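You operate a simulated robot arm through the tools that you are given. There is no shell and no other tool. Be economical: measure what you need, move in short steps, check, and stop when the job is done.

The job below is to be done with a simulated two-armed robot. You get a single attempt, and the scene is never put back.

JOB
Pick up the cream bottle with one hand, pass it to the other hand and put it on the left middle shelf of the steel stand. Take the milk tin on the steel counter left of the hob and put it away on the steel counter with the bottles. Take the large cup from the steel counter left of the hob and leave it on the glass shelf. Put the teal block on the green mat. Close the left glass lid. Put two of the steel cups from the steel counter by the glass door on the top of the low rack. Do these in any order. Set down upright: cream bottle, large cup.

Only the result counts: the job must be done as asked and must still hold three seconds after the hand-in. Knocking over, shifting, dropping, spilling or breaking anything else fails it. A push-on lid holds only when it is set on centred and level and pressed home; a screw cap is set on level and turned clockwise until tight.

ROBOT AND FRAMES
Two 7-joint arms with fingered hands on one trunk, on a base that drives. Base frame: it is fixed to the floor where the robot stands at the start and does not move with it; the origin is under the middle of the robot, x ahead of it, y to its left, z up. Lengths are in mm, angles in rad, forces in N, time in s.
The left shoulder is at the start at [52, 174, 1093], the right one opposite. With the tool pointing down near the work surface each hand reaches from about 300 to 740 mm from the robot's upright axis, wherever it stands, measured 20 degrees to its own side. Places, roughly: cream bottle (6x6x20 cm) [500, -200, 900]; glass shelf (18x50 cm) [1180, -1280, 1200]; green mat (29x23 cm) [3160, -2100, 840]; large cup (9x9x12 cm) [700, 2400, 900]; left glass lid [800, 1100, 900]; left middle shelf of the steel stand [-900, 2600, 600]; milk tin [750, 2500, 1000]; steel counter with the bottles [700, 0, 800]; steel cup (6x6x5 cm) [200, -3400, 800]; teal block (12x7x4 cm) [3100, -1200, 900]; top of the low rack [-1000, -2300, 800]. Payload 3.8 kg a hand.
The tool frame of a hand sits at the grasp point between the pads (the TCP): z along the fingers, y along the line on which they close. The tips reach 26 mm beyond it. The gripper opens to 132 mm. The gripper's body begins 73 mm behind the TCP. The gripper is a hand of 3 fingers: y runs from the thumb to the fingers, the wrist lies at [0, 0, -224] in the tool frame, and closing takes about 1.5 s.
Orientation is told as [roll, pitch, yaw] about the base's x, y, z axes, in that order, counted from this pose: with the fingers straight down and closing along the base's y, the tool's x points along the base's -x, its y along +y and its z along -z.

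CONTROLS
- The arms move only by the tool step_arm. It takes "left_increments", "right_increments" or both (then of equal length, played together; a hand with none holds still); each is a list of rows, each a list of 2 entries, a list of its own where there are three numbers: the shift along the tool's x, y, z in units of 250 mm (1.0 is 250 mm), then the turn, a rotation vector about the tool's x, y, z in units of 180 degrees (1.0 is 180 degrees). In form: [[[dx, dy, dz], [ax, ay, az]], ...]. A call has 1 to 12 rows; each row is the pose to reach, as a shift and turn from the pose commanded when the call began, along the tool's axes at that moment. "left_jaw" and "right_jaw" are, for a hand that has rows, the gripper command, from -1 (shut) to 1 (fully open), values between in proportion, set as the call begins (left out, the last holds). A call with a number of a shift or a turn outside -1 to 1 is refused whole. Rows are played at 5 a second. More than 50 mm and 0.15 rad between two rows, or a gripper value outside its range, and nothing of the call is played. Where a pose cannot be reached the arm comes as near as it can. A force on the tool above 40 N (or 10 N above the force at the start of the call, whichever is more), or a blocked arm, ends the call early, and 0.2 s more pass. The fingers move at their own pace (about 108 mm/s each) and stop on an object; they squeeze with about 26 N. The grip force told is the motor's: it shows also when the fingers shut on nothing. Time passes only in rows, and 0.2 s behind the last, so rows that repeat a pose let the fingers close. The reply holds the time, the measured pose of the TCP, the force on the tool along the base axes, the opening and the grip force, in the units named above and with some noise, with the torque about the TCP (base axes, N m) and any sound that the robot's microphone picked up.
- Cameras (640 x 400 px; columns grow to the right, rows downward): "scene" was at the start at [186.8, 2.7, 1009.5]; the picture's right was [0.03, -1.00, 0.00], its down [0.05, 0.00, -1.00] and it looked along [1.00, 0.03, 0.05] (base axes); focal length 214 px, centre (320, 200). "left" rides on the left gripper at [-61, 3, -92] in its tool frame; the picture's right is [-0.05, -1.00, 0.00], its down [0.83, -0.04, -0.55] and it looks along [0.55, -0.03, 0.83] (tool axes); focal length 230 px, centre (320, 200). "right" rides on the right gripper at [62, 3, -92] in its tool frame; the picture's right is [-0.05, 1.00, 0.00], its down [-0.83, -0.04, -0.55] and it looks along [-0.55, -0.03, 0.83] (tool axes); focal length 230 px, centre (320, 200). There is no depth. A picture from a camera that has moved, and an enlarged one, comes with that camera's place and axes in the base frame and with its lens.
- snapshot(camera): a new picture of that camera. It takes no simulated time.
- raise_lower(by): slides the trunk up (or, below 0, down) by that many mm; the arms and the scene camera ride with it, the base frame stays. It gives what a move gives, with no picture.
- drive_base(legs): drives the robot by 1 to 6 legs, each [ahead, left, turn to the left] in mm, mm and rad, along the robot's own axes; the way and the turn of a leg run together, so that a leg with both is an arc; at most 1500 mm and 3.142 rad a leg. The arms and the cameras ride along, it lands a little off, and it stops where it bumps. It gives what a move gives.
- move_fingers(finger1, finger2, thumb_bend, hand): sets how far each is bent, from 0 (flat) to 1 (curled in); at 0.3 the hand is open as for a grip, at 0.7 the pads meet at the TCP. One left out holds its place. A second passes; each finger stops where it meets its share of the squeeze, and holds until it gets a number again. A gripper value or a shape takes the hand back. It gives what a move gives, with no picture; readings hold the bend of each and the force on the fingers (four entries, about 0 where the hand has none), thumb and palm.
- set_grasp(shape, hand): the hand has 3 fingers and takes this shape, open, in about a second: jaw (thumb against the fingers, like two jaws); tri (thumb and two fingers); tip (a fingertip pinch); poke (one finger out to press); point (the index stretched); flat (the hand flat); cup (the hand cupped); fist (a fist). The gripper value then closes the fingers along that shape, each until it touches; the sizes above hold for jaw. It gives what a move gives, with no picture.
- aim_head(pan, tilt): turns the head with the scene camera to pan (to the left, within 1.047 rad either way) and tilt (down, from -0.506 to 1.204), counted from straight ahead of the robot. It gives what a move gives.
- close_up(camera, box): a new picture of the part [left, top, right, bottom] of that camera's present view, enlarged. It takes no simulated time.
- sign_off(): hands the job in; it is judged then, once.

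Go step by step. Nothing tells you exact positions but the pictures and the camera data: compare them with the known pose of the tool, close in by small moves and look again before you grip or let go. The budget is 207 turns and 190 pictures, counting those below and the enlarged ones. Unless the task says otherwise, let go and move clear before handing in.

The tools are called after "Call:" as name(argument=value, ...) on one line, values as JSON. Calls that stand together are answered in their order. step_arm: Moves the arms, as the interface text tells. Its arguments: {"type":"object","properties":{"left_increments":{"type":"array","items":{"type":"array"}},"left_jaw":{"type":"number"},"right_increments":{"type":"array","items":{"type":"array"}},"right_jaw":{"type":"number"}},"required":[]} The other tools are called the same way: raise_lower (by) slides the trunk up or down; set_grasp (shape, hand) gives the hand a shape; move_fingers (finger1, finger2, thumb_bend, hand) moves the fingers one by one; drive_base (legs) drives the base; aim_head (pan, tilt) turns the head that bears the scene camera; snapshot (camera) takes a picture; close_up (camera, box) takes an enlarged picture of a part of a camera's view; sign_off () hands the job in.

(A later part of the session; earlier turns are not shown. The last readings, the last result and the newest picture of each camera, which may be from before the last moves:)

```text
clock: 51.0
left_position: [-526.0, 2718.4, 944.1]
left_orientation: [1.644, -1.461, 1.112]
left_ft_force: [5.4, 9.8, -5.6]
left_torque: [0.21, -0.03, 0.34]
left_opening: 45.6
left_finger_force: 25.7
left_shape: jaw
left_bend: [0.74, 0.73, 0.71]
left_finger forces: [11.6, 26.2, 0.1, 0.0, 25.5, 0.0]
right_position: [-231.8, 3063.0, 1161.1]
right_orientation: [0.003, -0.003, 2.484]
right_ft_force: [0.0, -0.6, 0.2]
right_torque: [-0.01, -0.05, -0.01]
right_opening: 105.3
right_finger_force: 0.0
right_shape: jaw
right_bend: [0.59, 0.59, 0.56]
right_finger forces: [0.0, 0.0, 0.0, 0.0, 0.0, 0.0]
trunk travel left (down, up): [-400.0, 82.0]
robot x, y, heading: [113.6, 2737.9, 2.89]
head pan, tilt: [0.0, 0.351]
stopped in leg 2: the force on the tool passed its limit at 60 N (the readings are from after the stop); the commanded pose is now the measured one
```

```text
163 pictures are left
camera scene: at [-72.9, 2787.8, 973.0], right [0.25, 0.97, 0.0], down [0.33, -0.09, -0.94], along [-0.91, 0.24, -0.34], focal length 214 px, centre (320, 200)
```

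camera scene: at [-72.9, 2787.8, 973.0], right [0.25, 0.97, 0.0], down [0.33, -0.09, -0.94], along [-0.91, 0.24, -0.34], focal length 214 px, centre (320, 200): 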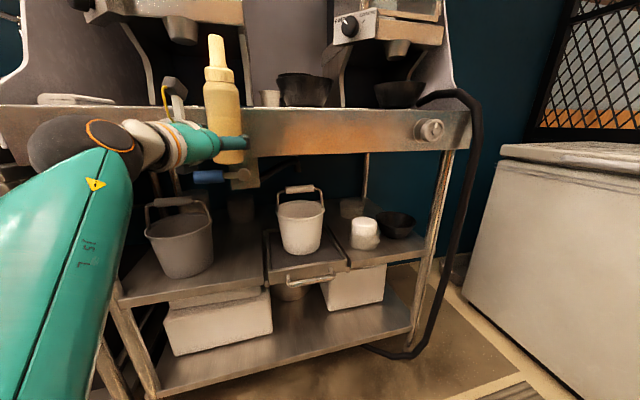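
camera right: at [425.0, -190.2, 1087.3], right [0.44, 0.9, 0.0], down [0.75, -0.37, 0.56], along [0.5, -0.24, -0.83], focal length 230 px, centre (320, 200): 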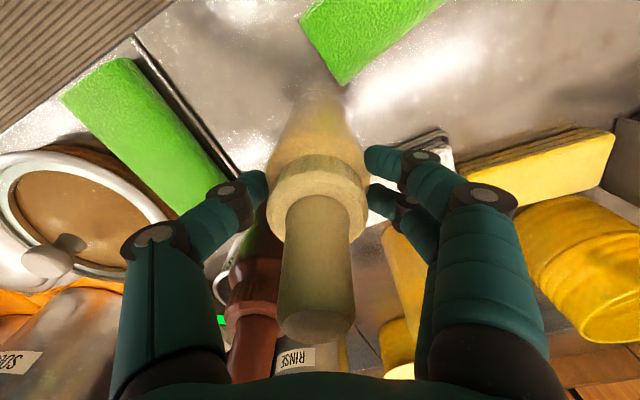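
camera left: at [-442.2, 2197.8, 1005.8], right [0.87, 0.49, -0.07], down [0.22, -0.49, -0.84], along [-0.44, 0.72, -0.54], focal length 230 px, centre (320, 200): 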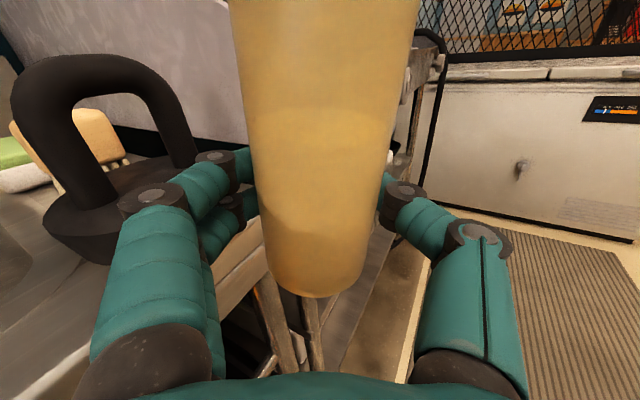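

The fingers touched the tabletop's front. I back straight away from it and look at the shelf.

Call:
drive_base(legs=[[-150, 0, 0]])

Call:
snapshot(camera="scene")

Call:
snapshot(camera="left")

```text
clock: 52.4
left_position: [-402.8, 2680.1, 943.5]
left_orientation: [1.641, -1.462, 1.122]
left_ft_force: [0.3, 0.0, -3.4]
left_torque: [-0.02, 0.01, 0.04]
left_opening: 46.0
left_finger_force: 25.6
left_shape: jaw
left_bend: [0.74, 0.73, 0.71]
left_finger forces: [12.6, 12.7, 0.1, 0.0, 23.9, 0.0]
right_position: [-108.7, 3028.1, 1159.6]
right_orientation: [0.003, -0.002, 2.492]
right_ft_force: [-0.6, 1.2, -0.2]
right_torque: [-0.03, -0.04, 0.02]
right_opening: 105.0
right_finger_force: 0.2
right_shape: jaw
right_bend: [0.59, 0.59, 0.56]
right_finger forces: [0.1, 0.0, 0.1, 0.0, 0.0, 0.0]
trunk travel left (down, up): [-400.0, 82.0]
robot x, y, heading: [239.8, 2707.6, 2.888]
head pan, tilt: [0.0, 0.351]
stopped in leg 1: the robot was blocked; the commanded pose is now the measured one
```

```text
162 pictures are left
camera scene: at [51.0, 2753.3, 972.4], right [0.25, 0.97, 0.0], down [0.34, -0.09, -0.94], along [-0.91, 0.23, -0.35], focal length 214 px, centre (320, 200)
```

scene: 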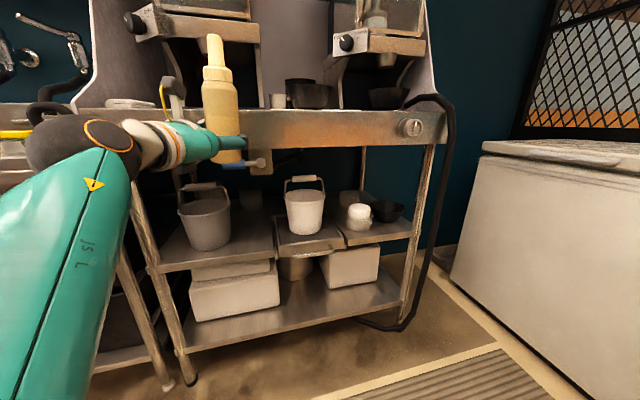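

```text
161 pictures are left
camera left: at [-315.3, 2648.2, 1004.1], right [0.37, 0.93, -0.06], down [0.49, -0.24, -0.83], along [-0.79, 0.28, -0.55], focal length 230 px, centre (320, 200)
```

left: 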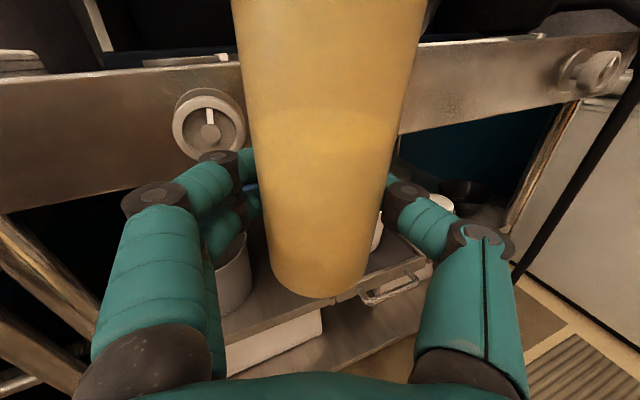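

The shelf's front edge is near x −540 at z ≈ 591, the apron above it ends near z 904, and free space lies right of the bucket around [-610, 2690]. I lower the trunk and level the bottle.

Call:
raise_lower(by=-285)

Call:
step_arm(left_increments=[[[0, 0, 0], [0.02, 0, -0.016]], [[0, 0, 0], [0.04, 0, -0.032]], [[0, 0, 0], [0.04, 0, -0.032]]])

Call:
snapshot(camera="left")

Call:
snapshot(camera="scene")

```text
clock: 55.3
left_position: [-402.0, 2680.3, 662.0]
left_orientation: [1.691, -1.462, 1.077]
left_ft_force: [-0.2, 0.9, -3.4]
left_torque: [0.0, 0.02, 0.0]
left_opening: 45.8
left_finger_force: 25.9
left_shape: jaw
left_bend: [0.74, 0.73, 0.71]
left_finger forces: [12.5, 12.6, 0.0, 0.0, 23.7, 0.0]
right_position: [-106.0, 3027.2, 874.4]
right_orientation: [0.005, -0.005, 2.492]
right_ft_force: [0.4, 0.4, 0.0]
right_torque: [0.02, 0.02, -0.03]
right_opening: 105.4
right_finger_force: 0.0
right_shape: jaw
right_bend: [0.59, 0.59, 0.56]
right_finger forces: [0.1, 0.0, 0.0, 0.1, 0.0, 0.0]
trunk travel left (down, up): [-115.0, 367.0]
robot x, y, heading: [240.5, 2705.1, 2.891]
head pan, tilt: [0.0, 0.351]
```

```text
clock: 56.1
left_position: [-399.8, 2678.6, 660.8]
left_orientation: [2.104, -1.564, 0.537]
left_ft_force: [-0.3, 0.5, -3.2]
left_torque: [0.04, 0.0, -0.03]
left_opening: 46.0
left_finger_force: 25.7
left_shape: jaw
left_bend: [0.74, 0.73, 0.71]
left_finger forces: [12.6, 12.7, 0.1, 0.0, 23.7, 0.0]
right_position: [-106.9, 3026.9, 876.1]
right_orientation: [0.002, -0.003, 2.493]
right_ft_force: [0.2, 0.0, 0.1]
right_torque: [-0.02, -0.01, -0.01]
right_opening: 105.1
right_finger_force: 0.0
right_shape: jaw
right_bend: [0.59, 0.59, 0.56]
right_finger forces: [0.0, 0.1, 0.0, 0.0, 0.0, 0.0]
trunk travel left (down, up): [-115.0, 367.0]
robot x, y, heading: [238.2, 2708.5, 2.89]
head pan, tilt: [0.0, 0.351]
```

```text
160 pictures are left
camera left: at [-321.0, 2631.6, 720.8], right [0.48, 0.88, 0.05], down [0.5, -0.23, -0.83], along [-0.72, 0.42, -0.55], focal length 230 px, centre (320, 200)
```

left: 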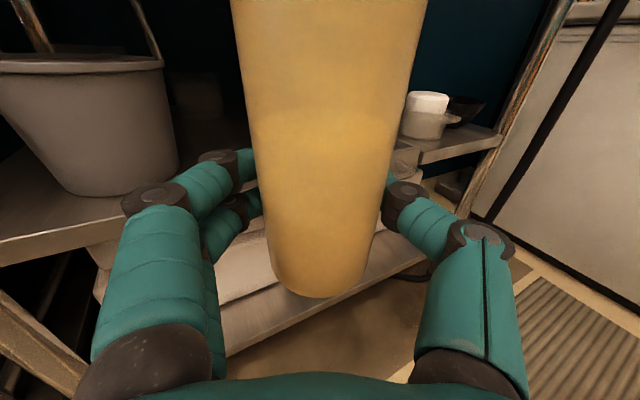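

```text
159 pictures are left
camera scene: at [63.1, 2750.3, 678.0], right [0.25, 0.97, 0.0], down [0.33, -0.09, -0.94], along [-0.91, 0.23, -0.34], focal length 214 px, centre (320, 200)
```

scene: 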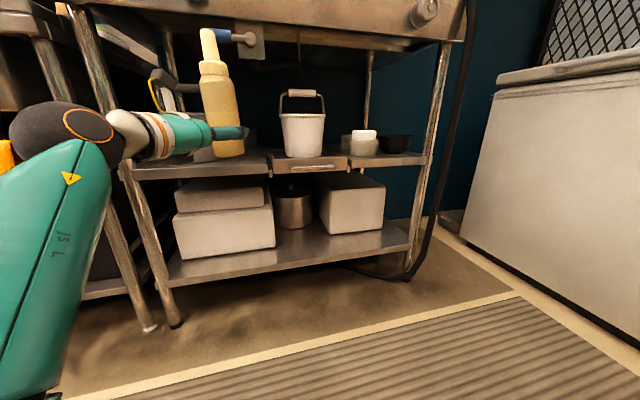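

The bottle is upright now. To avoid the bucket I want the hand to point straight at the stand, so I retract the right arm and turn the base left, then sidestep.

Call:
step_arm(right_increments=[[[0.13, -0.086, 0], [0, 0, 0]], [[0.26, -0.172, 0], [0, 0, 0]], [[0.38, -0.258, 0], [0, 0, 0]], [[0.505, -0.344, 0], [0, 0, 0]]])

Call:
drive_base(legs=[[60, 0, 0], [0, 0, 0.49], [-39, -293, 0]])

Call:
snapshot(camera="left")

Call:
snapshot(camera="scene")

```text
clock: 57.1
left_position: [-401.1, 2678.8, 660.1]
left_orientation: [2.113, -1.562, 0.526]
left_ft_force: [0.8, 0.2, -2.9]
left_torque: [-0.02, 0.02, 0.01]
left_opening: 46.3
left_finger_force: 26.2
left_shape: jaw
left_bend: [0.74, 0.73, 0.71]
left_finger forces: [12.6, 12.8, 0.1, 0.0, 23.6, 0.0]
right_position: [47.9, 3017.1, 873.8]
right_orientation: [0.003, -0.004, 2.491]
right_ft_force: [-0.5, -0.2, -0.7]
right_torque: [-0.03, -0.02, 0.0]
right_opening: 105.5
right_finger_force: 0.2
right_shape: jaw
right_bend: [0.59, 0.59, 0.56]
right_finger forces: [0.0, 0.0, 0.1, 0.1, 0.0, 0.1]
trunk travel left (down, up): [-115.0, 367.0]
robot x, y, heading: [238.6, 2703.5, 2.891]
head pan, tilt: [0.0, 0.351]
```

```text
clock: 62.3
left_position: [-404.2, 2688.8, 660.8]
left_orientation: [2.095, -1.561, 1.042]
left_ft_force: [0.7, -0.8, -2.8]
left_torque: [-0.01, 0.02, 0.0]
left_opening: 46.3
left_finger_force: 26.2
left_shape: jaw
left_bend: [0.74, 0.73, 0.71]
left_finger forces: [12.6, 12.8, 0.1, 0.0, 23.5, 0.0]
right_position: [-171.5, 3200.4, 874.1]
right_orientation: [0.005, -0.004, 2.987]
right_ft_force: [0.1, 0.0, 0.7]
right_torque: [-0.02, -0.01, 0.04]
right_opening: 105.3
right_finger_force: 0.0
right_shape: jaw
right_bend: [0.59, 0.59, 0.56]
right_finger forces: [0.1, 0.0, 0.0, 0.0, 0.0, 0.1]
trunk travel left (down, up): [-115.0, 367.0]
robot x, y, heading: [145.2, 3016.6, -2.897]
head pan, tilt: [0.0, 0.351]
```

```text
158 pictures are left
camera left: at [-310.9, 2685.9, 721.0], right [0.01, 1.0, 0.04], down [0.55, 0.03, -0.83], along [-0.83, 0.03, -0.55], focal length 230 px, centre (320, 200)
```

left: 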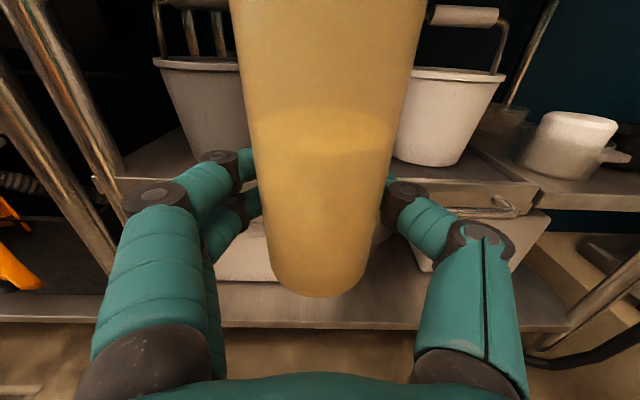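

```text
157 pictures are left
camera scene: at [-28.9, 2973.1, 678.0], right [-0.24, 0.97, 0.0], down [0.33, 0.08, -0.94], along [-0.91, -0.23, -0.34], focal length 214 px, centre (320, 200)
```

scene: 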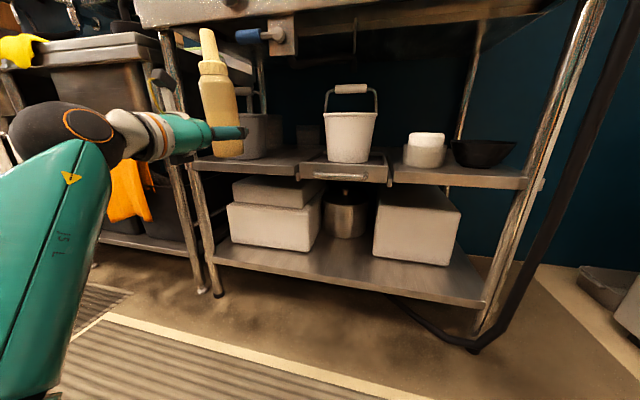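

The path between the buckets is clear and the hand points straight in. I lower 10 mm and drive most of the way in.

Call:
raise_lower(by=-10)

Call:
drive_base(legs=[[165, -55, 0]])

Call:
snapshot(camera="left")

Call:
snapshot(camera="scene")

```text
clock: 62.9
left_position: [-403.5, 2689.4, 650.3]
left_orientation: [2.151, -1.564, 0.986]
left_ft_force: [-0.5, -0.3, -2.4]
left_torque: [0.0, 0.01, 0.01]
left_opening: 46.1
left_finger_force: 25.6
left_shape: jaw
left_bend: [0.74, 0.73, 0.71]
left_finger forces: [12.6, 12.8, 0.1, 0.0, 23.4, 0.1]
right_position: [-170.3, 3199.9, 864.1]
right_orientation: [0.007, -0.004, 2.988]
right_ft_force: [0.9, -0.3, -0.3]
right_torque: [0.01, 0.0, 0.03]
right_opening: 105.3
right_finger_force: 0.1
right_shape: jaw
right_bend: [0.59, 0.59, 0.56]
right_finger forces: [0.0, 0.0, 0.0, 0.0, 0.1, 0.1]
trunk travel left (down, up): [-105.0, 377.0]
robot x, y, heading: [148.6, 3016.4, -2.899]
head pan, tilt: [0.0, 0.351]
```

```text
clock: 64.3
left_position: [-576.6, 2705.7, 649.6]
left_orientation: [2.049, -1.561, 1.081]
left_ft_force: [-1.1, -0.2, -2.9]
left_torque: [-0.01, 0.0, 0.02]
left_opening: 45.9
left_finger_force: 26.3
left_shape: jaw
left_bend: [0.74, 0.73, 0.71]
left_finger forces: [12.6, 12.7, 0.0, 0.0, 23.5, 0.0]
right_position: [-341.0, 3215.5, 863.6]
right_orientation: [0.003, -0.004, 2.982]
right_ft_force: [-0.2, 0.1, 0.8]
right_torque: [0.0, -0.01, -0.01]
right_opening: 105.4
right_finger_force: 0.0
right_shape: jaw
right_bend: [0.59, 0.59, 0.56]
right_finger forces: [0.0, 0.0, 0.0, 0.0, 0.0, 0.0]
trunk travel left (down, up): [-105.0, 377.0]
robot x, y, heading: [-24.4, 3033.0, -2.902]
head pan, tilt: [0.0, 0.351]
```

```text
156 pictures are left
camera left: at [-484.6, 2701.5, 710.8], right [0.01, 1.0, 0.04], down [0.55, 0.03, -0.83], along [-0.83, 0.03, -0.55], focal length 230 px, centre (320, 200)
```

left: 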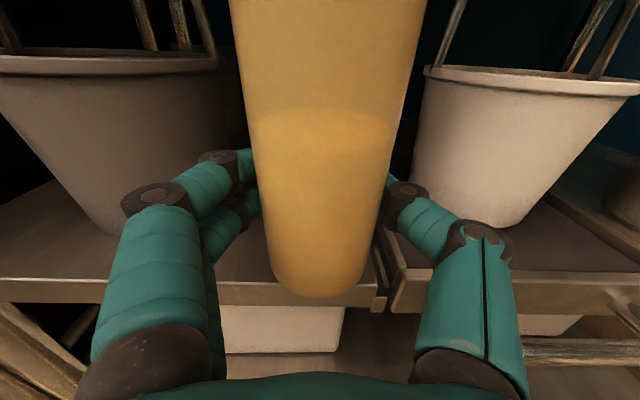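

```text
155 pictures are left
camera scene: at [-201.8, 2986.8, 667.0], right [-0.24, 0.97, 0.0], down [0.33, 0.08, -0.94], along [-0.91, -0.22, -0.34], focal length 214 px, centre (320, 200)
```

scene: 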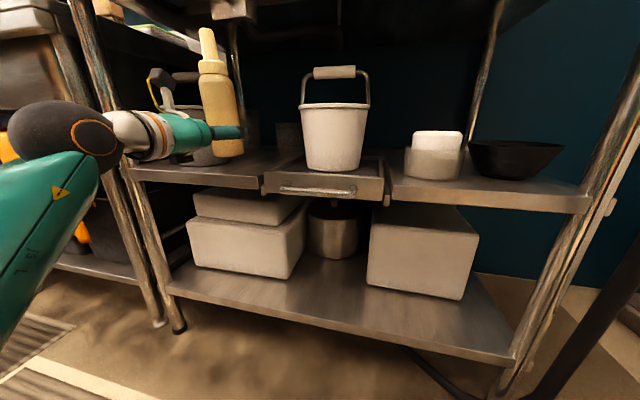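

The free spot is between the bucket and the shelf's right edge (y≈2744). I go in another 60 mm, then lower gently.

Call:
drive_base(legs=[[62, 0, 0]])

Call:
snapshot(camera="left")

Call:
raise_lower(by=-8)

```text
clock: 65.3
left_position: [-636.3, 2690.4, 649.0]
left_orientation: [2.025, -1.561, 1.106]
left_ft_force: [-0.6, -0.1, -3.1]
left_torque: [0.0, 0.02, -0.03]
left_opening: 45.9
left_finger_force: 25.8
left_shape: jaw
left_bend: [0.74, 0.73, 0.71]
left_finger forces: [12.6, 12.8, 0.0, 0.0, 23.5, 0.0]
right_position: [-402.5, 3200.4, 864.7]
right_orientation: [0.005, -0.004, 2.981]
right_ft_force: [-0.2, 0.3, -0.3]
right_torque: [-0.01, 0.01, 0.01]
right_opening: 105.5
right_finger_force: 0.0
right_shape: jaw
right_bend: [0.59, 0.59, 0.56]
right_finger forces: [0.0, 0.0, 0.1, 0.1, 0.0, 0.0]
trunk travel left (down, up): [-105.0, 377.0]
robot x, y, heading: [-83.6, 3014.2, -2.903]
head pan, tilt: [0.0, 0.351]
```

```text
154 pictures are left
camera left: at [-544.5, 2686.7, 710.6], right [0.01, 1.0, 0.04], down [0.55, 0.03, -0.83], along [-0.83, 0.03, -0.55], focal length 230 px, centre (320, 200)
```

left: 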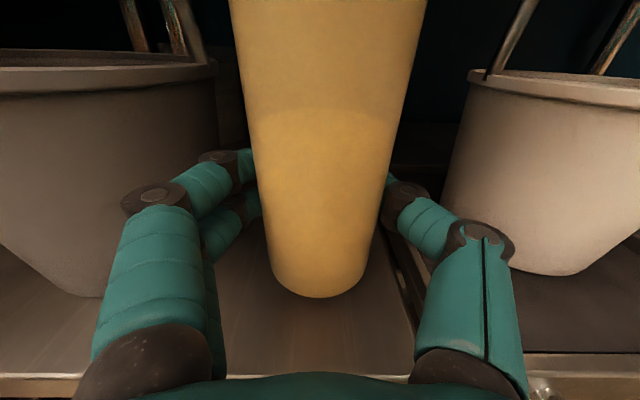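

```text
clock: 65.9
left_position: [-634.6, 2691.2, 641.6]
left_orientation: [2.039, -1.562, 1.093]
left_ft_force: [-0.1, -0.3, -2.8]
left_torque: [-0.01, -0.04, 0.01]
left_opening: 45.9
left_finger_force: 25.8
left_shape: jaw
left_bend: [0.74, 0.73, 0.71]
left_finger forces: [12.5, 12.8, 0.1, 0.0, 23.5, 0.0]
right_position: [-401.8, 3200.7, 856.8]
right_orientation: [0.005, -0.003, 2.982]
right_ft_force: [0.2, -0.4, -0.1]
right_torque: [0.0, 0.02, 0.01]
right_opening: 105.5
right_finger_force: 0.1
right_shape: jaw
right_bend: [0.59, 0.59, 0.56]
right_finger forces: [0.0, 0.1, 0.1, 0.1, 0.0, 0.1]
trunk travel left (down, up): [-97.0, 385.0]
robot x, y, heading: [-82.7, 3018.6, -2.903]
head pan, tilt: [0.0, 0.351]
```

No contact yet. I lower a few millimetres more by arm and watch the force.

Call:
step_arm(left_increments=[[[0.012, 0, 0], [0, 0, 0]], [[0.02, 0, 0], [0, 0, 0]]])

Call:
close_up(camera="scene", box=[80, 40, 320, 220])

```text
clock: 66.5
left_position: [-636.0, 2690.6, 636.6]
left_orientation: [2.098, -1.562, 1.032]
left_ft_force: [0.6, 0.5, -2.1]
left_torque: [-0.02, 0.01, 0.0]
left_opening: 46.1
left_finger_force: 25.8
left_shape: jaw
left_bend: [0.74, 0.73, 0.71]
left_finger forces: [12.5, 12.8, 0.1, 0.0, 23.5, 0.0]
right_position: [-401.8, 3200.2, 855.3]
right_orientation: [0.003, -0.002, 2.982]
right_ft_force: [0.4, 0.3, 0.7]
right_torque: [0.0, -0.02, -0.03]
right_opening: 105.5
right_finger_force: 0.0
right_shape: jaw
right_bend: [0.59, 0.59, 0.56]
right_finger forces: [0.1, 0.1, 0.1, 0.1, 0.0, 0.1]
trunk travel left (down, up): [-97.0, 385.0]
robot x, y, heading: [-86.8, 3016.1, -2.906]
head pan, tilt: [0.0, 0.351]
```

```text
2.22 times, centred on (200, 130) of scene
camera zoom: at [-262.4, 2972.0, 658.4], right [-0.24, 0.97, 0.0], down [0.33, 0.08, -0.94], along [-0.91, -0.22, -0.34], focal length 477 px, centre (587, 356)
```

zoom: 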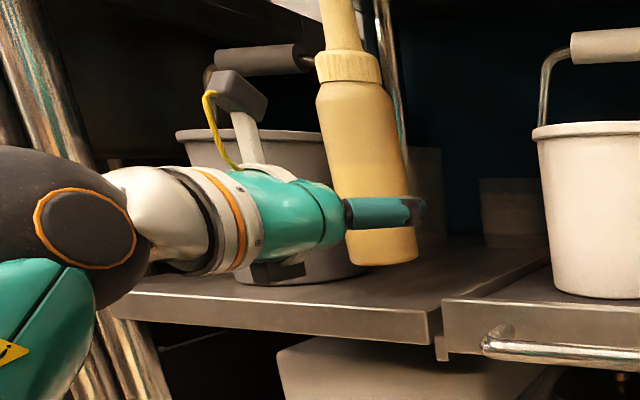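

Call:
step_arm(left_increments=[[[0.012, 0, 0], [0, 0, 0]], [[0.024, 0, 0], [0, 0, 0]]])

```text
clock: 67.1
left_position: [-636.9, 2690.5, 630.7]
left_orientation: [2.001, -1.562, 1.128]
left_ft_force: [-0.2, 0.4, -2.8]
left_torque: [0.04, 0.02, 0.04]
left_opening: 46.0
left_finger_force: 26.1
left_shape: jaw
left_bend: [0.74, 0.73, 0.71]
left_finger forces: [12.6, 12.8, 0.1, 0.0, 23.6, 0.0]
right_position: [-402.5, 3200.8, 855.5]
right_orientation: [0.003, -0.005, 2.981]
right_ft_force: [-0.3, 0.0, 0.3]
right_torque: [0.01, 0.0, 0.0]
right_opening: 105.4
right_finger_force: 0.2
right_shape: jaw
right_bend: [0.59, 0.59, 0.56]
right_finger forces: [0.0, 0.0, 0.0, 0.0, 0.1, 0.0]
trunk travel left (down, up): [-97.0, 385.0]
robot x, y, heading: [-82.3, 3018.4, -2.906]
head pan, tilt: [0.0, 0.351]
```

The grip still carries about 3 N, so there is no contact. I continue down.

Call:
step_arm(left_increments=[[[0.012, 0, 0], [0, 0, 0]], [[0.024, 0, 0], [0, 0, 0]]])

Call:
close_up(camera="scene", box=[80, 40, 320, 220])

```text
clock: 67.7
left_position: [-636.7, 2691.9, 624.2]
left_orientation: [1.988, -1.562, 1.142]
left_ft_force: [-1.0, 0.0, -3.3]
left_torque: [-0.02, 0.0, 0.01]
left_opening: 45.9
left_finger_force: 25.9
left_shape: jaw
left_bend: [0.74, 0.73, 0.71]
left_finger forces: [12.6, 12.8, 0.0, 0.0, 23.5, 0.1]
right_position: [-401.9, 3199.6, 856.1]
right_orientation: [0.002, -0.002, 2.982]
right_ft_force: [0.8, 0.2, 0.2]
right_torque: [0.01, 0.0, 0.0]
right_opening: 105.3
right_finger_force: 0.1
right_shape: jaw
right_bend: [0.59, 0.59, 0.56]
right_finger forces: [0.0, 0.0, 0.0, 0.0, 0.0, 0.0]
trunk travel left (down, up): [-97.0, 385.0]
robot x, y, heading: [-82.4, 3018.2, -2.901]
head pan, tilt: [0.0, 0.351]
```

```text
2.22 times, centred on (200, 130) of scene
camera zoom: at [-262.4, 2972.0, 658.4], right [-0.24, 0.97, 0.0], down [0.33, 0.08, -0.94], along [-0.91, -0.22, -0.34], focal length 477 px, centre (587, 356)
```

zoom: 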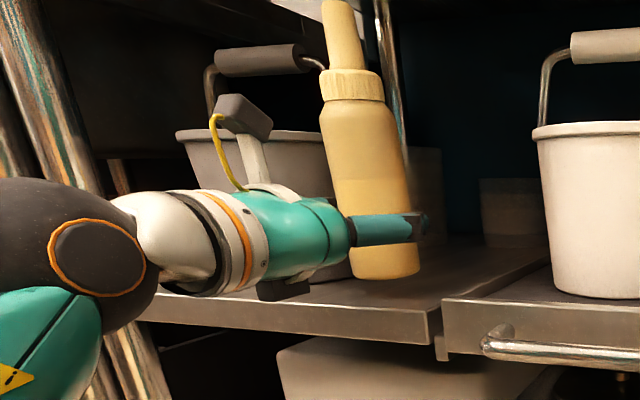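

Re-triangulating, the shelf surface is at z≈560 with its front edge at x≈−596, so I need to go further in and lower. I move in 30 mm and slightly to the right, away from the bucket.

Call:
drive_base(legs=[[30, -22, 0]])

Call:
raise_lower(by=-12)

Call:
snapshot(camera="left")

Call:
close_up(camera="scene", box=[80, 40, 320, 220])

```text
clock: 68.6
left_position: [-672.0, 2705.8, 625.1]
left_orientation: [1.989, -1.564, 1.142]
left_ft_force: [0.8, 0.3, -3.3]
left_torque: [0.01, 0.0, 0.04]
left_opening: 45.9
left_finger_force: 25.6
left_shape: jaw
left_bend: [0.74, 0.73, 0.71]
left_finger forces: [12.6, 12.8, 0.1, 0.0, 23.5, 0.1]
right_position: [-435.7, 3215.1, 855.6]
right_orientation: [0.003, -0.003, 2.98]
right_ft_force: [1.0, -0.4, 0.0]
right_torque: [0.02, -0.03, -0.02]
right_opening: 105.1
right_finger_force: 0.1
right_shape: jaw
right_bend: [0.59, 0.59, 0.56]
right_finger forces: [0.0, 0.0, 0.0, 0.0, 0.0, 0.1]
trunk travel left (down, up): [-97.0, 385.0]
robot x, y, heading: [-114.1, 3031.6, -2.906]
head pan, tilt: [0.0, 0.351]
```

```text
clock: 69.2
left_position: [-670.1, 2706.0, 614.0]
left_orientation: [1.999, -1.562, 1.131]
left_ft_force: [0.0, 0.2, -2.4]
left_torque: [0.0, 0.02, 0.0]
left_opening: 46.0
left_finger_force: 25.6
left_shape: jaw
left_bend: [0.74, 0.73, 0.71]
left_finger forces: [12.6, 12.8, 0.0, 0.0, 23.5, 0.0]
right_position: [-434.7, 3214.1, 843.4]
right_orientation: [0.004, -0.004, 2.982]
right_ft_force: [-0.1, 1.2, 0.7]
right_torque: [-0.02, 0.04, -0.01]
right_opening: 105.6
right_finger_force: 0.1
right_shape: jaw
right_bend: [0.59, 0.59, 0.56]
right_finger forces: [0.0, 0.0, 0.1, 0.0, 0.0, 0.1]
trunk travel left (down, up): [-85.0, 397.0]
robot x, y, heading: [-118.1, 3030.6, -2.907]
head pan, tilt: [0.0, 0.351]
```

```text
151 pictures are left
camera left: at [-578.1, 2701.1, 673.7], right [0.01, 1.0, 0.04], down [0.55, 0.03, -0.83], along [-0.83, 0.03, -0.55], focal length 230 px, centre (320, 200)
```

left: 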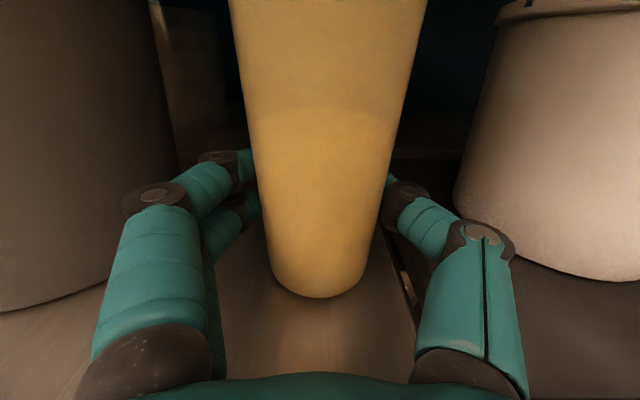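

```text
2.22 times, centred on (200, 130) of scene
camera zoom: at [-297.4, 2986.3, 645.7], right [-0.24, 0.97, 0.0], down [0.33, 0.08, -0.94], along [-0.91, -0.22, -0.34], focal length 477 px, centre (587, 356)
```

zoom: 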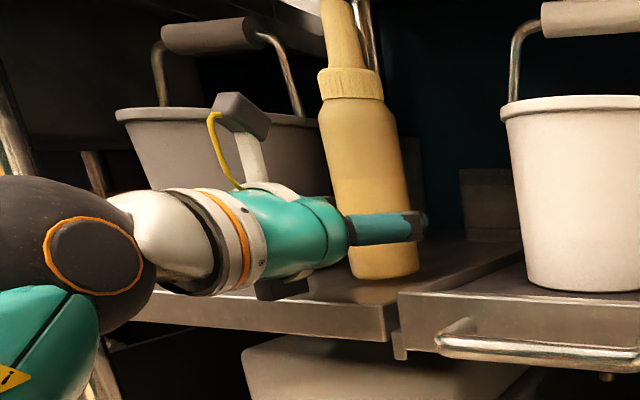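

Very near the surface now. I lower in small steps while watching the load.

Call:
step_arm(left_increments=[[[0.012, 0, 0], [0, 0, 0]], [[0.024, 0, 0], [0, 0, 0]]])

Call:
step_arm(left_increments=[[[0.006, 0, 0], [0, 0, 0]], [[0.012, 0, 0], [0, 0, 0]]])

```text
clock: 69.8
left_position: [-669.1, 2706.3, 607.4]
left_orientation: [2.127, -1.562, 1.002]
left_ft_force: [0.0, -1.2, -3.0]
left_torque: [-0.02, -0.01, -0.03]
left_opening: 46.1
left_finger_force: 26.0
left_shape: jaw
left_bend: [0.74, 0.73, 0.71]
left_finger forces: [12.7, 12.8, 0.0, 0.0, 23.4, 0.1]
right_position: [-435.4, 3215.1, 844.3]
right_orientation: [0.004, -0.004, 2.981]
right_ft_force: [-0.1, 1.0, -0.5]
right_torque: [-0.03, 0.0, 0.04]
right_opening: 105.2
right_finger_force: 0.0
right_shape: jaw
right_bend: [0.59, 0.59, 0.56]
right_finger forces: [0.1, 0.0, 0.1, 0.0, 0.0, 0.1]
trunk travel left (down, up): [-85.0, 397.0]
robot x, y, heading: [-118.8, 3027.3, -2.902]
head pan, tilt: [0.0, 0.351]
```

```text
clock: 70.4
left_position: [-670.2, 2705.7, 607.0]
left_orientation: [2.269, -1.56, 0.86]
left_ft_force: [-1.7, 0.9, 2.7]
left_torque: [-0.1, -0.01, -0.07]
left_opening: 46.2
left_finger_force: 26.5
left_shape: jaw
left_bend: [0.74, 0.73, 0.71]
left_finger forces: [12.5, 12.5, 0.1, 0.0, 23.5, 0.0]
right_position: [-434.4, 3216.2, 845.0]
right_orientation: [0.006, -0.004, 2.98]
right_ft_force: [-0.1, -0.2, -0.5]
right_torque: [0.0, 0.02, 0.01]
right_opening: 105.4
right_finger_force: 0.0
right_shape: jaw
right_bend: [0.59, 0.59, 0.56]
right_finger forces: [0.1, 0.0, 0.0, 0.0, 0.0, 0.0]
trunk travel left (down, up): [-85.0, 397.0]
robot x, y, heading: [-118.5, 3030.1, -2.902]
head pan, tilt: [0.0, 0.351]
```

Contact: the load has flipped. I open the hand only moderately.

Call:
step_arm(left_increments=[[[0, 0, 0], [0, 0, 0]], [[0, 0, 0], [0, 0, 0]], [[0, 0, 0], [0, 0, 0]], [[0, 0, 0], [0, 0, 0]]], left_jaw=0.06)

Call:
snapshot(camera="left")

```text
clock: 71.4
left_position: [-669.2, 2706.4, 604.4]
left_orientation: [2.005, -1.562, 1.125]
left_ft_force: [0.5, -0.1, 0.0]
left_torque: [-0.04, 0.01, 0.0]
left_opening: 69.1
left_finger_force: 0.0
left_shape: jaw
left_bend: [0.72, 0.72, 0.7]
left_finger forces: [0.0, 0.0, 0.0, 0.0, 0.0, 0.0]
right_position: [-435.2, 3214.8, 844.5]
right_orientation: [0.002, -0.003, 2.981]
right_ft_force: [0.5, -0.4, -0.5]
right_torque: [0.02, 0.02, -0.01]
right_opening: 105.6
right_finger_force: 0.1
right_shape: jaw
right_bend: [0.59, 0.59, 0.56]
right_finger forces: [0.1, 0.1, 0.1, 0.0, 0.0, 0.1]
trunk travel left (down, up): [-85.0, 397.0]
robot x, y, heading: [-119.4, 3029.9, -2.902]
head pan, tilt: [0.0, 0.351]
```

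```text
149 pictures are left
camera left: at [-578.1, 2701.4, 664.8], right [0.01, 1.0, 0.04], down [0.55, 0.03, -0.83], along [-0.83, 0.03, -0.55], focal length 230 px, centre (320, 200)
```

left: 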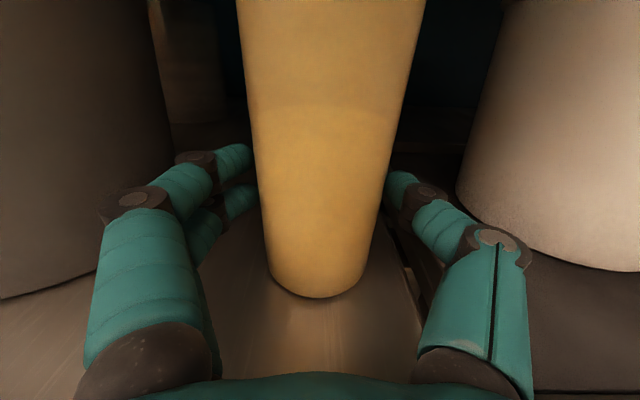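

Released cleanly. I withdraw the hand straight back by arm, then back the base away.

Call:
step_arm(left_increments=[[[0, 0, -0.12], [0, 0, 0]], [[0, 0, -0.24], [0, 0, 0]], [[0, 0, -0.36], [0, 0, 0]]])

Call:
drive_base(legs=[[-200, 48, 0]])

Call:
snapshot(camera="scene")

```text
clock: 72.2
left_position: [-586.0, 2700.8, 595.6]
left_orientation: [2.253, -1.561, 0.876]
left_ft_force: [0.2, -0.5, -0.5]
left_torque: [0.0, -0.01, 0.04]
left_opening: 69.3
left_finger_force: 0.1
left_shape: jaw
left_bend: [0.72, 0.72, 0.7]
left_finger forces: [0.0, 0.1, 0.0, 0.1, 0.0, 0.0]
left hand out of reach, approached as far as the arm can: row 3
right_position: [-435.2, 3215.6, 844.1]
right_orientation: [0.003, -0.004, 2.981]
right_ft_force: [0.4, -0.3, 0.3]
right_torque: [-0.04, 0.02, -0.02]
right_opening: 105.4
right_finger_force: 0.2
right_shape: jaw
right_bend: [0.59, 0.59, 0.56]
right_finger forces: [0.1, 0.1, 0.1, 0.1, 0.0, 0.0]
trunk travel left (down, up): [-85.0, 397.0]
robot x, y, heading: [-115.8, 3029.8, -2.903]
head pan, tilt: [0.0, 0.351]
```

```text
clock: 73.8
left_position: [-383.8, 2701.0, 596.3]
left_orientation: [2.165, -1.562, 0.965]
left_ft_force: [-0.3, -0.4, 0.0]
left_torque: [0.0, 0.02, -0.02]
left_opening: 69.0
left_finger_force: 0.0
left_shape: jaw
left_bend: [0.72, 0.72, 0.7]
left_finger forces: [0.0, 0.1, 0.0, 0.0, 0.0, 0.0]
right_position: [-231.8, 3214.0, 845.1]
right_orientation: [0.006, -0.003, 2.98]
right_ft_force: [0.3, 1.1, -1.1]
right_torque: [-0.02, -0.02, 0.0]
right_opening: 105.6
right_finger_force: 0.0
right_shape: jaw
right_bend: [0.59, 0.59, 0.56]
right_finger forces: [0.0, 0.0, 0.0, 0.0, 0.0, 0.1]
trunk travel left (down, up): [-85.0, 397.0]
robot x, y, heading: [85.3, 3029.4, -2.899]
head pan, tilt: [0.0, 0.351]
```

```text
148 pictures are left
camera scene: at [-94.0, 2986.0, 645.8], right [-0.24, 0.97, 0.0], down [0.33, 0.08, -0.94], along [-0.91, -0.22, -0.34], focal length 214 px, centre (320, 200)
```

scene: 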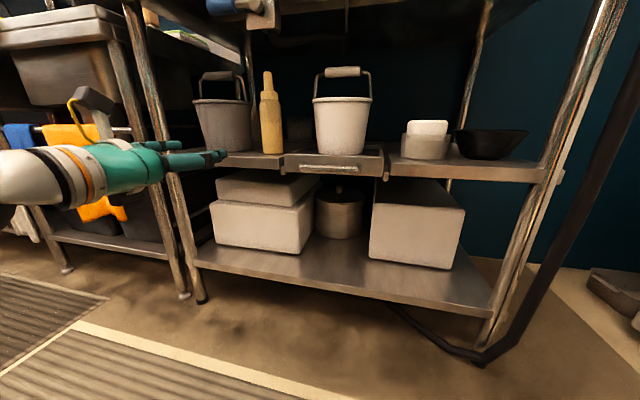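

The bottle stands on the left middle shelf. Now I raise the trunk, bring the left hand back to a tool-down pose, and head for the hob counter.

Call:
raise_lower(by=315)

Call:
step_arm(left_increments=[[[-0.055, -0.025, -0.042], [0, 0.0455, 0]], [[-0.11, -0.05, -0.084], [0, 0.091, 0]], [[-0.165, -0.075, -0.126], [0, 0.1365, 0]], [[-0.22, -0.1, -0.168], [0, 0.182, 0]], [[-0.275, -0.125, -0.21], [0, 0.2275, 0]], [[-0.33, -0.15, -0.252], [0, 0.273, 0]], [[-0.385, -0.175, -0.294], [0, 0.3185, 0]], [[-0.44, -0.2, -0.336], [0, 0.364, 0]], [[-0.495, -0.225, -0.378], [0, 0.4095, 0]], [[-0.55, -0.25, -0.42], [0, 0.455, 0]], [[-0.6, -0.27, -0.46], [0, 0.5, 0]]], left_jaw=1)

Call:
drive_base(legs=[[0, 0, 2.0]])

Call:
snapshot(camera="scene")

```text
clock: 76.9
left_position: [-384.0, 2701.2, 910.4]
left_orientation: [2.078, -1.562, 1.052]
left_ft_force: [0.3, -0.7, 0.1]
left_torque: [-0.03, 0.05, 0.04]
left_opening: 69.4
left_finger_force: 0.1
left_shape: jaw
left_bend: [0.72, 0.72, 0.7]
left_finger forces: [0.0, 0.1, 0.0, 0.1, 0.0, 0.1]
right_position: [-231.6, 3214.3, 1158.6]
right_orientation: [0.005, -0.004, 2.98]
right_ft_force: [0.8, -0.1, -0.3]
right_torque: [0.0, 0.01, 0.01]
right_opening: 105.5
right_finger_force: 0.1
right_shape: jaw
right_bend: [0.59, 0.59, 0.56]
right_finger forces: [0.0, 0.0, 0.0, 0.0, 0.1, 0.1]
trunk travel left (down, up): [-400.0, 82.0]
robot x, y, heading: [82.7, 3030.5, -2.905]
head pan, tilt: [0.0, 0.351]
```

```text
clock: 79.3
left_position: [-266.8, 2768.4, 1063.0]
left_orientation: [0.009, -0.002, 3.131]
left_ft_force: [1.1, -0.9, -0.5]
left_torque: [0.01, 0.02, 0.0]
left_opening: 132.0
left_finger_force: 0.1
left_shape: jaw
left_bend: [0.3, 0.3, 0.3]
left_finger forces: [0.1, 0.0, 0.1, 0.0, 0.1, 0.1]
left hand out of reach, approached as far as the arm can: row 3, 4, 5
right_position: [-231.9, 3215.2, 1158.7]
right_orientation: [0.006, -0.003, 2.98]
right_ft_force: [-0.2, -0.9, 0.3]
right_torque: [-0.02, 0.03, -0.01]
right_opening: 105.3
right_finger_force: 0.0
right_shape: jaw
right_bend: [0.59, 0.59, 0.56]
right_finger forces: [0.0, 0.0, 0.0, 0.1, 0.1, 0.1]
trunk travel left (down, up): [-400.0, 82.0]
robot x, y, heading: [84.5, 3027.3, -2.902]
head pan, tilt: [0.0, 0.351]
```

```text
clock: 84.5
left_position: [473.4, 2824.8, 1061.7]
left_orientation: [0.007, -0.004, -1.131]
left_ft_force: [0.1, -0.3, -1.1]
left_torque: [0.0, 0.0, 0.0]
left_opening: 131.7
left_finger_force: 0.1
left_shape: jaw
left_bend: [0.3, 0.3, 0.3]
left_finger forces: [0.0, 0.0, 0.0, 0.1, 0.1, 0.0]
right_position: [56.7, 2663.4, 1159.1]
right_orientation: [0.004, -0.004, -1.283]
right_ft_force: [0.0, -0.1, -0.8]
right_torque: [-0.01, -0.01, 0.0]
right_opening: 105.5
right_finger_force: 0.0
right_shape: jaw
right_bend: [0.59, 0.59, 0.56]
right_finger forces: [0.0, 0.0, 0.0, 0.1, 0.0, 0.1]
trunk travel left (down, up): [-400.0, 82.0]
robot x, y, heading: [83.1, 3031.2, -0.88]
head pan, tilt: [0.0, 0.351]
```

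```text
147 pictures are left
camera scene: at [207.1, 2881.5, 972.9], right [-0.77, -0.64, 0.0], down [-0.22, 0.27, -0.94], along [0.6, -0.73, -0.34], focal length 214 px, centre (320, 200)
```

scene: 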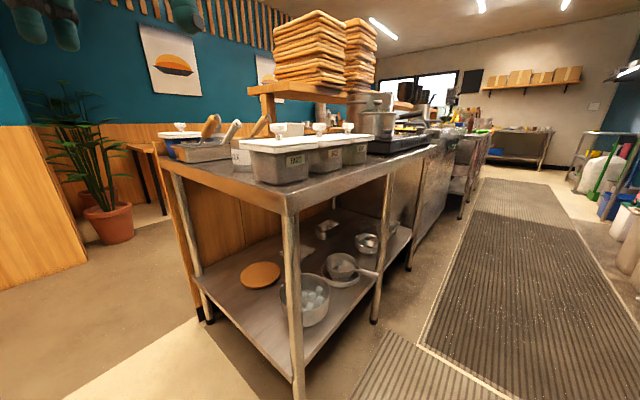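

I see the hob counter's end table ahead, holding containers; its near corner is about [430,2680]. I go around to face it from the aisle.

Call:
drive_base(legs=[[107, -391, 0], [0, 0, 0.88], [0, -250, 0]])

Call:
aim_head(pan=0, tilt=0.2)

Call:
snapshot(camera="scene")

```text
clock: 93.2
left_position: [255.4, 2623.5, 1061.3]
left_orientation: [0.006, -0.004, -0.248]
left_ft_force: [-0.1, 0.2, 0.1]
left_torque: [0.0, 0.01, -0.02]
left_opening: 132.2
left_finger_force: 0.0
left_shape: jaw
left_bend: [0.3, 0.3, 0.3]
left_finger forces: [0.1, 0.0, 0.1, 0.0, 0.0, 0.0]
right_position: [117.7, 2198.3, 1159.3]
right_orientation: [0.003, -0.005, -0.394]
right_ft_force: [0.8, 0.6, 0.6]
right_torque: [-0.01, 0.0, 0.0]
right_opening: 105.2
right_finger_force: 0.1
right_shape: jaw
right_bend: [0.59, 0.59, 0.56]
right_finger forces: [0.1, 0.0, 0.1, 0.0, 0.0, 0.1]
trunk travel left (down, up): [-400.0, 82.0]
robot x, y, heading: [-150.3, 2450.7, 0.0]
head pan, tilt: [0.0, 0.351]
```

```text
clock: 93.9
left_position: [254.4, 2624.9, 1061.9]
left_orientation: [0.007, -0.005, -0.247]
left_ft_force: [0.5, 0.3, -0.6]
left_torque: [0.0, 0.02, -0.01]
left_opening: 132.0
left_finger_force: 0.1
left_shape: jaw
left_bend: [0.3, 0.3, 0.3]
left_finger forces: [0.0, 0.0, 0.0, 0.1, 0.0, 0.0]
right_position: [117.0, 2198.0, 1159.0]
right_orientation: [0.004, -0.004, -0.394]
right_ft_force: [-0.3, -0.5, -0.2]
right_torque: [-0.01, 0.01, -0.02]
right_opening: 105.4
right_finger_force: 0.0
right_shape: jaw
right_bend: [0.59, 0.59, 0.56]
right_finger forces: [0.0, 0.0, 0.0, 0.0, 0.0, 0.1]
trunk travel left (down, up): [-400.0, 82.0]
robot x, y, heading: [-150.5, 2454.8, 0.003]
head pan, tilt: [0.0, 0.201]
```

```text
146 pictures are left
camera scene: at [42.9, 2453.8, 986.9], right [0.0, -1.0, 0.0], down [-0.2, 0.0, -0.98], along [0.98, 0.0, -0.2], focal length 214 px, centre (320, 200)
```

scene: 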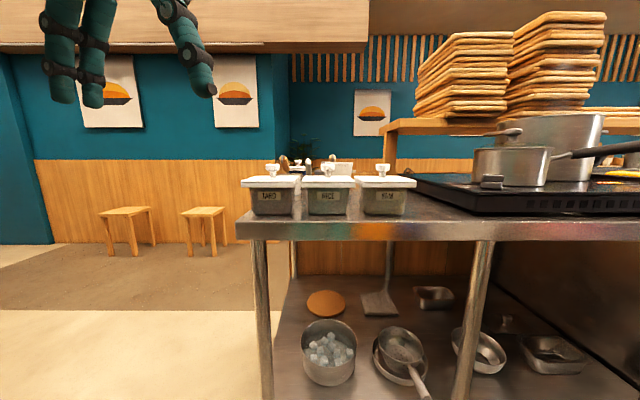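

Items behind the three tins are hidden. I raise the trunk and come forward to look down on the counter.

Call:
raise_lower(by=80)

Call:
drive_base(legs=[[130, 0, 0]])

Call:
aim_head(pan=0, tilt=0.5)

Call:
snapshot(camera="scene")

Call:
snapshot(camera="left")

Call:
snapshot(camera="right")

```text
clock: 95.1
left_position: [257.5, 2623.0, 1139.5]
left_orientation: [0.008, -0.001, -0.248]
left_ft_force: [0.7, -0.7, 0.3]
left_torque: [0.0, -0.04, 0.05]
left_opening: 131.8
left_finger_force: 0.0
left_shape: jaw
left_bend: [0.3, 0.3, 0.3]
left_finger forces: [0.0, 0.0, 0.0, 0.0, 0.0, 0.0]
right_position: [119.2, 2198.4, 1238.7]
right_orientation: [0.001, -0.003, -0.393]
right_ft_force: [0.6, 0.0, 1.2]
right_torque: [0.01, 0.04, -0.02]
right_opening: 105.6
right_finger_force: 0.1
right_shape: jaw
right_bend: [0.59, 0.59, 0.56]
right_finger forces: [0.0, 0.0, 0.1, 0.0, 0.0, 0.0]
trunk travel left (down, up): [-480.0, 2.0]
robot x, y, heading: [-145.6, 2450.9, 0.003]
head pan, tilt: [0.0, 0.201]
```

```text
clock: 96.3
left_position: [382.3, 2623.8, 1142.2]
left_orientation: [0.009, -0.006, -0.246]
left_ft_force: [-0.2, 0.3, -0.5]
left_torque: [0.02, 0.01, 0.01]
left_opening: 131.5
left_finger_force: 0.1
left_shape: jaw
left_bend: [0.3, 0.3, 0.3]
left_finger forces: [0.0, 0.0, 0.1, 0.0, 0.0, 0.1]
right_position: [243.2, 2198.9, 1238.6]
right_orientation: [0.007, -0.006, -0.394]
right_ft_force: [0.5, 0.3, -0.1]
right_torque: [0.03, -0.01, -0.02]
right_opening: 105.5
right_finger_force: 0.1
right_shape: jaw
right_bend: [0.59, 0.59, 0.56]
right_finger forces: [0.0, 0.0, 0.1, 0.1, 0.0, 0.0]
trunk travel left (down, up): [-480.0, 2.0]
robot x, y, heading: [-22.0, 2452.1, -0.0]
head pan, tilt: [0.0, 0.201]
```

```text
clock: 97.1
left_position: [382.3, 2624.9, 1141.0]
left_orientation: [0.007, -0.008, -0.246]
left_ft_force: [0.9, -0.2, -0.5]
left_torque: [0.0, -0.02, 0.01]
left_opening: 131.9
left_finger_force: 0.1
left_shape: jaw
left_bend: [0.3, 0.3, 0.3]
left_finger forces: [0.0, 0.0, 0.0, 0.1, 0.1, 0.0]
right_position: [244.2, 2199.6, 1239.2]
right_orientation: [0.004, -0.006, -0.395]
right_ft_force: [0.1, 0.2, 0.5]
right_torque: [0.0, 0.0, -0.02]
right_opening: 105.3
right_finger_force: 0.1
right_shape: jaw
right_bend: [0.59, 0.59, 0.56]
right_finger forces: [0.0, 0.0, 0.0, 0.0, 0.0, 0.0]
trunk travel left (down, up): [-480.0, 2.0]
robot x, y, heading: [-22.7, 2450.9, 0.003]
head pan, tilt: [0.0, 0.499]
```

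```text
145 pictures are left
camera scene: at [177.3, 2454.1, 1068.2], right [0.0, -1.0, 0.0], down [-0.48, 0.0, -0.88], along [0.88, 0.0, -0.48], focal length 214 px, centre (320, 200)
```

scene: 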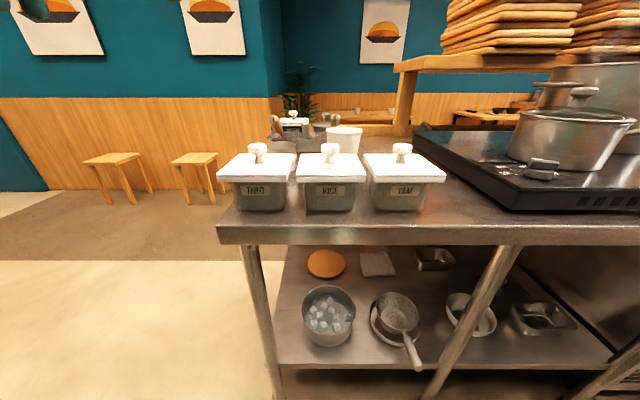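

```text
144 pictures are left
camera left: at [442.2, 2611.1, 1233.7], right [-0.19, -0.98, -0.01], down [-0.82, 0.16, 0.55], along [-0.54, 0.11, -0.83], focal length 230 px, centre (320, 200)
```

left: 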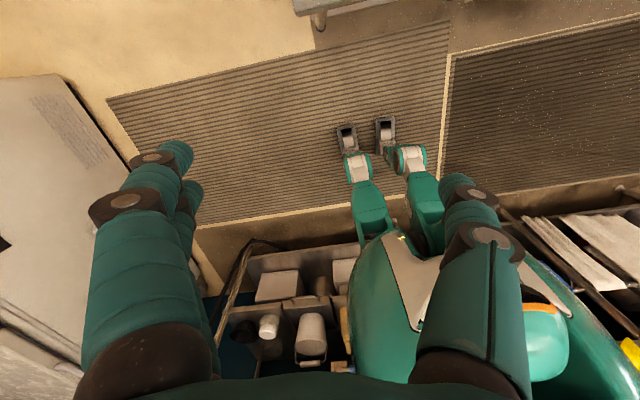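

```text
143 pictures are left
camera right: at [189.2, 2225.5, 1331.0], right [0.43, 0.9, 0.0], down [0.75, -0.36, 0.56], along [0.51, -0.24, -0.83], focal length 230 px, centre (320, 200)
```

right: 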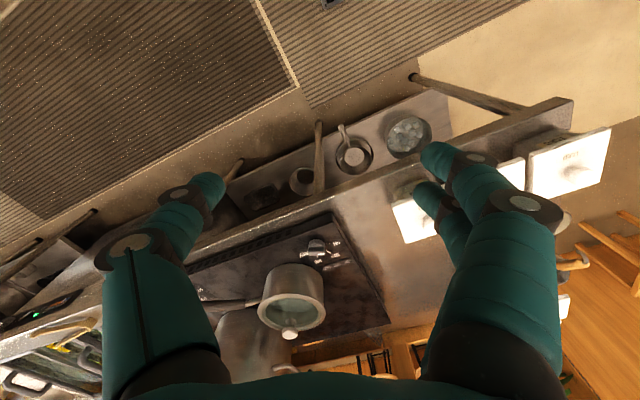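

Call:
close_up(camera="scene", box=[210, 90, 450, 240])

```text
2.67 times, centred on (330, 165) of scene
camera zoom: at [177.3, 2454.1, 1068.2], right [0.0, -1.0, 0.0], down [-0.48, 0.0, -0.88], along [0.88, 0.0, -0.48], focal length 572 px, centre (293, 293)
```

zoom: 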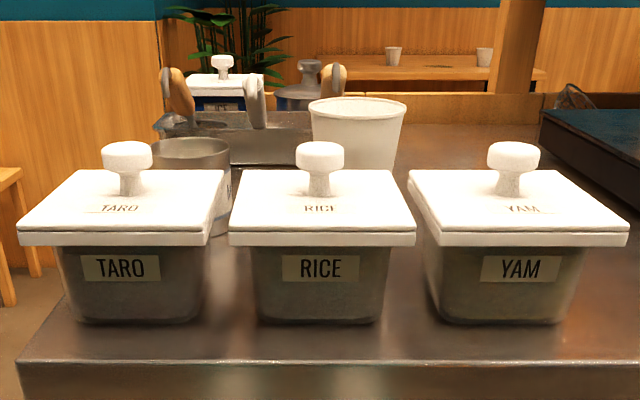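

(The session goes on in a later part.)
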